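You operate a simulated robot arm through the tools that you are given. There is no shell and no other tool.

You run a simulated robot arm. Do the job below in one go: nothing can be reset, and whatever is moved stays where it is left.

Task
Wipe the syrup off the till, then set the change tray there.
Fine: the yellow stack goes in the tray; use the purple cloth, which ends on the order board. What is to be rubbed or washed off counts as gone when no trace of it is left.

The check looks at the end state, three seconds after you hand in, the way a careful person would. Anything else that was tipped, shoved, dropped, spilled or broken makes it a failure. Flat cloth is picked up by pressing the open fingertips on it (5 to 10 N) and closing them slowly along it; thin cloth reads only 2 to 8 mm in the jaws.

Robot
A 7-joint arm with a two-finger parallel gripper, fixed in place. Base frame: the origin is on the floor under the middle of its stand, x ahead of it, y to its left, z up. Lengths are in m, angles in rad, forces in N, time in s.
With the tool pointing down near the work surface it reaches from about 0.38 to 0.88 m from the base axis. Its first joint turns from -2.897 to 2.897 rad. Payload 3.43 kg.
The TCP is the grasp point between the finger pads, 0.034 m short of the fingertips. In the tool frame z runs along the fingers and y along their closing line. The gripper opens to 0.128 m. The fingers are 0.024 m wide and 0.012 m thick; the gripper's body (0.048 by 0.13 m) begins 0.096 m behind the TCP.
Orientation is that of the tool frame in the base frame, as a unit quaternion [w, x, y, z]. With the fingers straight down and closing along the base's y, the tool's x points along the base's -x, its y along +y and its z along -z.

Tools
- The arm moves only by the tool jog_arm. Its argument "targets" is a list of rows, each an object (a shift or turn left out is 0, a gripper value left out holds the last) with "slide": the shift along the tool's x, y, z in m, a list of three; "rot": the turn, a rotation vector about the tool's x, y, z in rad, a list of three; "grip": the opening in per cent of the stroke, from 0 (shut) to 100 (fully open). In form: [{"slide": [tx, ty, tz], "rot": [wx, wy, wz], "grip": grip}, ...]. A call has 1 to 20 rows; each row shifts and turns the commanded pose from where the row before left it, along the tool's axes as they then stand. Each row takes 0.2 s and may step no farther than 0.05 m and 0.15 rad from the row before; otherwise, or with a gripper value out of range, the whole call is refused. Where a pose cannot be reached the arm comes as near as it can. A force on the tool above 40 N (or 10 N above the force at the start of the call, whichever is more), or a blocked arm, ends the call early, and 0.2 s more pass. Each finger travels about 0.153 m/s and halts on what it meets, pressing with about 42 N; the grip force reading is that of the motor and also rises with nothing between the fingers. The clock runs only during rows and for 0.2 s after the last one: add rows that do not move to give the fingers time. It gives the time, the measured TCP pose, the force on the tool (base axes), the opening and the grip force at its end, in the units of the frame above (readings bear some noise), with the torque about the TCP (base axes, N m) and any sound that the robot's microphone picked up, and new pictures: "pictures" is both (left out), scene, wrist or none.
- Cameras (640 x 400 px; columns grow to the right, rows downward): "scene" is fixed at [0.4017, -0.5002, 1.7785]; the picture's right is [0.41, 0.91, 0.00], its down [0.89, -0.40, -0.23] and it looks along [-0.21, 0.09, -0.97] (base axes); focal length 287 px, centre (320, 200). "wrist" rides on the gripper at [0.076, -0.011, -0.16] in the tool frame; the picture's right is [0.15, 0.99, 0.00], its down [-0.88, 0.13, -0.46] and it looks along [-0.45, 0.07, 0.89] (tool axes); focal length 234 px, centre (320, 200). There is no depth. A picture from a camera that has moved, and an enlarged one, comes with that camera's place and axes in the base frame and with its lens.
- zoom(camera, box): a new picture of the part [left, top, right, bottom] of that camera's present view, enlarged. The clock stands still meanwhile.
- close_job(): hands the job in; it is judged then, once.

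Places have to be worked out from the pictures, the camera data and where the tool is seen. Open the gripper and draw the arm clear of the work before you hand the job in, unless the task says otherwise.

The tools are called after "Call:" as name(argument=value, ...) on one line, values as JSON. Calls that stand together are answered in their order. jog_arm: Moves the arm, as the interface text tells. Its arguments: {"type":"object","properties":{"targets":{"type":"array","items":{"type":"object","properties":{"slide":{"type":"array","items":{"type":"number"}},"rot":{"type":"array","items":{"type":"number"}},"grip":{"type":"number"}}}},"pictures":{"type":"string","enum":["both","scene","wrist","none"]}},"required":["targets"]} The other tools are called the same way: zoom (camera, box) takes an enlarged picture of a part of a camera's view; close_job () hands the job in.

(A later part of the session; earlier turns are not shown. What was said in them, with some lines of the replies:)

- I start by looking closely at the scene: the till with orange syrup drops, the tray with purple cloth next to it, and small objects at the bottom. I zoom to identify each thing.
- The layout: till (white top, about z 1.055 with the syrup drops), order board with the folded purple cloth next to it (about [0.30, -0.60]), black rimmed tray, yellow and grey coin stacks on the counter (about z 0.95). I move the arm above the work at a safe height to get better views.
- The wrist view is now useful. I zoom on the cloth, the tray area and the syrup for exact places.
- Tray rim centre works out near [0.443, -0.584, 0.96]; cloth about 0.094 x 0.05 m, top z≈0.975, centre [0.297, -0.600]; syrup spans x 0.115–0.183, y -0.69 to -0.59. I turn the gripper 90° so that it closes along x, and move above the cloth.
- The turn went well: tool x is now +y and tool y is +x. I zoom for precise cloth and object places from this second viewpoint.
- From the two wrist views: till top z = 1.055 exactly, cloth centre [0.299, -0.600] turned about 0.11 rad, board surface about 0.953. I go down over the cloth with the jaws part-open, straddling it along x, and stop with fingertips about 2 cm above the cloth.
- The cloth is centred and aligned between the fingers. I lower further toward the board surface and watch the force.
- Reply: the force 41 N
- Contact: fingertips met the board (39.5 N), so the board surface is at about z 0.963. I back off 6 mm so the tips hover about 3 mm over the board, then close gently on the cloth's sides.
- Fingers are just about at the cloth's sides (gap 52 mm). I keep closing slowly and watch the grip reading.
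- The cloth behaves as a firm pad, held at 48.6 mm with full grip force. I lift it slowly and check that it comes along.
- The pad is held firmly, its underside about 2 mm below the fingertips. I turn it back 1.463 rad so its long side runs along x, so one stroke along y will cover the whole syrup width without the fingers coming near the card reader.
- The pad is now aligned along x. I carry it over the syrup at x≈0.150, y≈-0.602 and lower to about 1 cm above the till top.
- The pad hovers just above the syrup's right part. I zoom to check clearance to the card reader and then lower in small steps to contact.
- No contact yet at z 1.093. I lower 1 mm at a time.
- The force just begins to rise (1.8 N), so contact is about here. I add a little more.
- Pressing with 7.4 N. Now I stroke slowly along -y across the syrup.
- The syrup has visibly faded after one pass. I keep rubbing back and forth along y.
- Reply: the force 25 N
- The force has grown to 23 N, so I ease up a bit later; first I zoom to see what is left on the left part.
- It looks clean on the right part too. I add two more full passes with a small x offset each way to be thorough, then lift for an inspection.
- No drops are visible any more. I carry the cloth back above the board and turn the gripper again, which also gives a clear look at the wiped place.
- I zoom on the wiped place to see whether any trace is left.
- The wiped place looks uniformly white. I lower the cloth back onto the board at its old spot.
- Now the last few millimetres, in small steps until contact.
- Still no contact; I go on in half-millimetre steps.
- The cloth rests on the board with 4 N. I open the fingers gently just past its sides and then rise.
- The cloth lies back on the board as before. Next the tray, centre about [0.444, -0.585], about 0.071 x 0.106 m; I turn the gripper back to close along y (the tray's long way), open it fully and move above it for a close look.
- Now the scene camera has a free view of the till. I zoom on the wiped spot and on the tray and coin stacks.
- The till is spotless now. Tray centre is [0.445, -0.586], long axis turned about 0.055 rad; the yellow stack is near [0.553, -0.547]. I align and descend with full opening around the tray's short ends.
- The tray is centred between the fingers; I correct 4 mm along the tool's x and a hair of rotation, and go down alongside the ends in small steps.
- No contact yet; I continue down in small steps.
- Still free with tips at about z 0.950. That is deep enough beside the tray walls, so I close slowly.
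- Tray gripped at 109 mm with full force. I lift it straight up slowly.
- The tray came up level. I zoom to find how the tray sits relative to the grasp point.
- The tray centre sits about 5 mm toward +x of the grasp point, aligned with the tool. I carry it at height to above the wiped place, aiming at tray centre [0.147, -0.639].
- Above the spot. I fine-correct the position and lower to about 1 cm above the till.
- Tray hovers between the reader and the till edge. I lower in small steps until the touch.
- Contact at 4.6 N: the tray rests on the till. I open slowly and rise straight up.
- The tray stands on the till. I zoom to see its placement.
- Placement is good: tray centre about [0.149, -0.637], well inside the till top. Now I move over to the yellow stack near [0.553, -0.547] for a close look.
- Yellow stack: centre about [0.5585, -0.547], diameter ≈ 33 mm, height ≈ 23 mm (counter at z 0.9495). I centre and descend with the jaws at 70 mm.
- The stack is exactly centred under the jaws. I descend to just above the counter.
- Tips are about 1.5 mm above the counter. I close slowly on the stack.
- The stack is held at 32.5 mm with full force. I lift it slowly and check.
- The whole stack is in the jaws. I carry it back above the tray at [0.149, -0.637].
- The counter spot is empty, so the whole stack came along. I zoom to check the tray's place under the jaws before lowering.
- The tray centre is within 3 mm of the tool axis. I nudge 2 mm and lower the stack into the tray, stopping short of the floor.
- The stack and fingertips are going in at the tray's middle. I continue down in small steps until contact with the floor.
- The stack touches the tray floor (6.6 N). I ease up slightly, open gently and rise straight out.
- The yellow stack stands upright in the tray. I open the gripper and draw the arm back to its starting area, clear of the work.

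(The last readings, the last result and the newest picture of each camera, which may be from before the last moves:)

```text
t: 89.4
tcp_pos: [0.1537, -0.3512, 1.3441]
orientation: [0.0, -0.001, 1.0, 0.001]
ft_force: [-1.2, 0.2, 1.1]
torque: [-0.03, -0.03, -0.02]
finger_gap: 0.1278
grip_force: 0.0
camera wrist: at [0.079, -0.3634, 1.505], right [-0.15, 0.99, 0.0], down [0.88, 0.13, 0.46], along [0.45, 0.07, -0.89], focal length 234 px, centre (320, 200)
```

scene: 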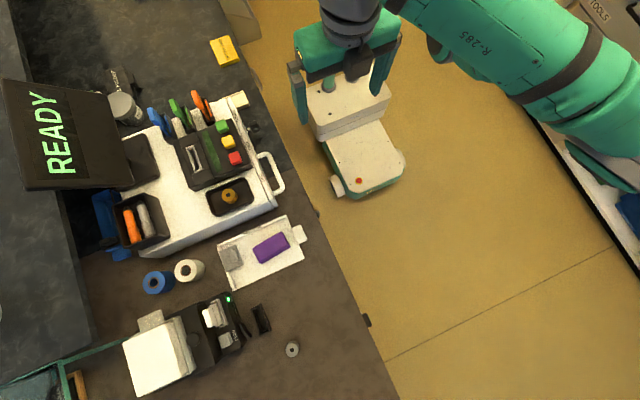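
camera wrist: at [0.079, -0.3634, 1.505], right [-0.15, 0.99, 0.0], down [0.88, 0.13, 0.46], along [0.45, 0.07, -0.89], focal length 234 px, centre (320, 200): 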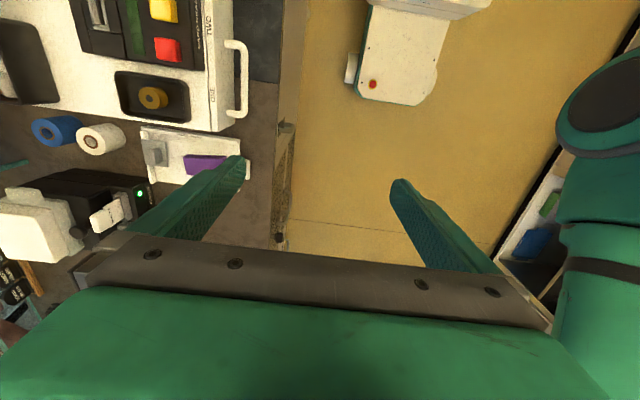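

Last check: I zoom on the till with tray and stack, the board with the cloth, and the rest of the counter.

Call:
zoom(camera="scene", box=[180, 150, 310, 280])

Call:
zoom(camera="wrist", box=[60, 40, 260, 190])

Call:
zoom(camera="scene", box=[100, 250, 380, 400])

Call:
zoom(camera="scene", box=[0, 0, 320, 200])

```text
3.08 times, centred on (245, 215) of scene
camera zoom: at [0.4017, -0.5002, 1.7785], right [0.41, 0.91, 0.0], down [0.89, -0.4, -0.23], along [-0.21, 0.09, -0.97], focal length 882 px, centre (551, 154)
```

zoom: 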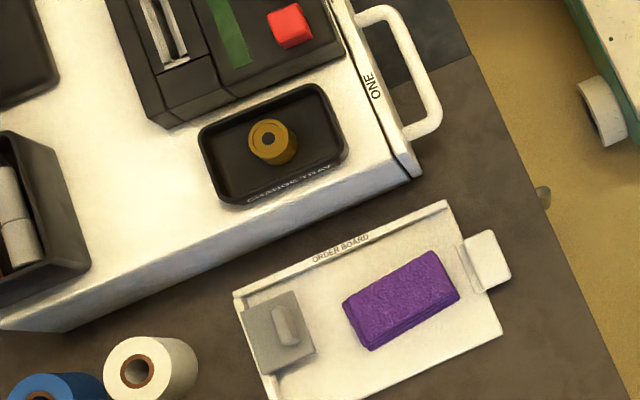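

```text
2.67 times, centred on (160, 115) of wrist
camera zoom: at [0.079, -0.3634, 1.505], right [-0.15, 0.99, 0.0], down [0.88, 0.13, 0.46], along [0.45, 0.07, -0.89], focal length 624 px, centre (747, 427)
```

zoom: 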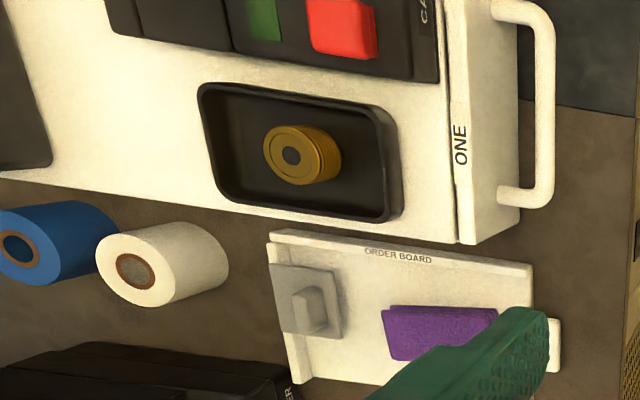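

```text
2.29 times, centred on (240, 325) of scene
camera zoom: at [0.4017, -0.5002, 1.7785], right [0.41, 0.91, 0.0], down [0.89, -0.4, -0.23], along [-0.21, 0.09, -0.97], focal length 655 px, centre (503, -86)
```

zoom: 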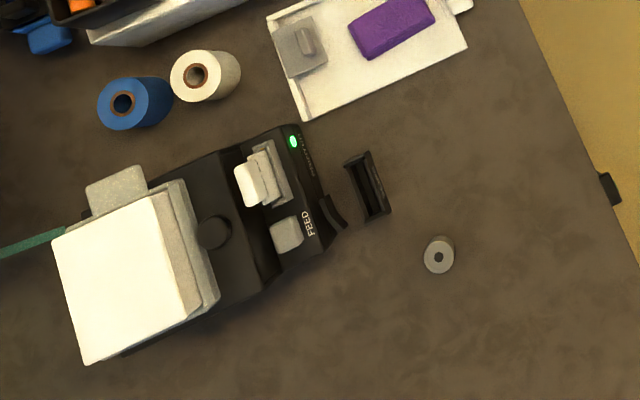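

```text
2.00 times, centred on (160, 100) of scene
camera zoom: at [0.4017, -0.5002, 1.7785], right [0.41, 0.91, 0.0], down [0.89, -0.4, -0.23], along [-0.21, 0.09, -0.97], focal length 573 px, centre (640, 400)
```

zoom: 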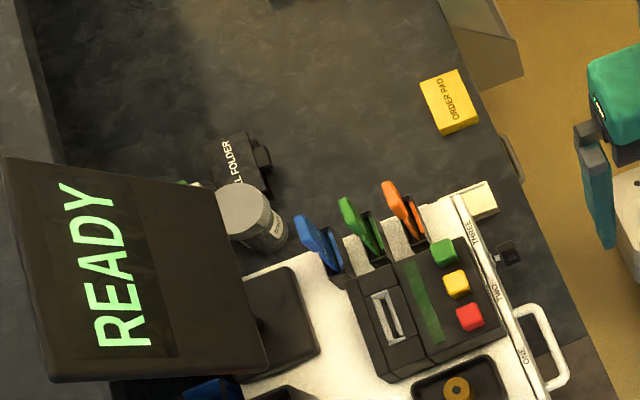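

The till is clean, the tray with the yellow stack stands where the syrup was, and the cloth lies on the order board. Everything else is where it was, the gripper is open and the arm is clear, so I hand the job in.

Call:
close_job()

```text
The job is handed in.
```

The job is done and handed in; I don't have the check's result.

- **Syrup:** I wiped it off the till with the purple cloth. Close-up pictures of the bare surface afterwards showed no trace.
- **Change tray:** It stands flat on the till where the syrup was, clear of the card reader and the till's edge.
- **Yellow stack:** It is upright in the middle of the tray. Nothing of it was left on the counter.
- **Purple cloth:** It is back on the order board, in about the spot it started from.

In the last pictures, nothing else had been tipped or moved. The gripper is open and the arm is back near its starting position.
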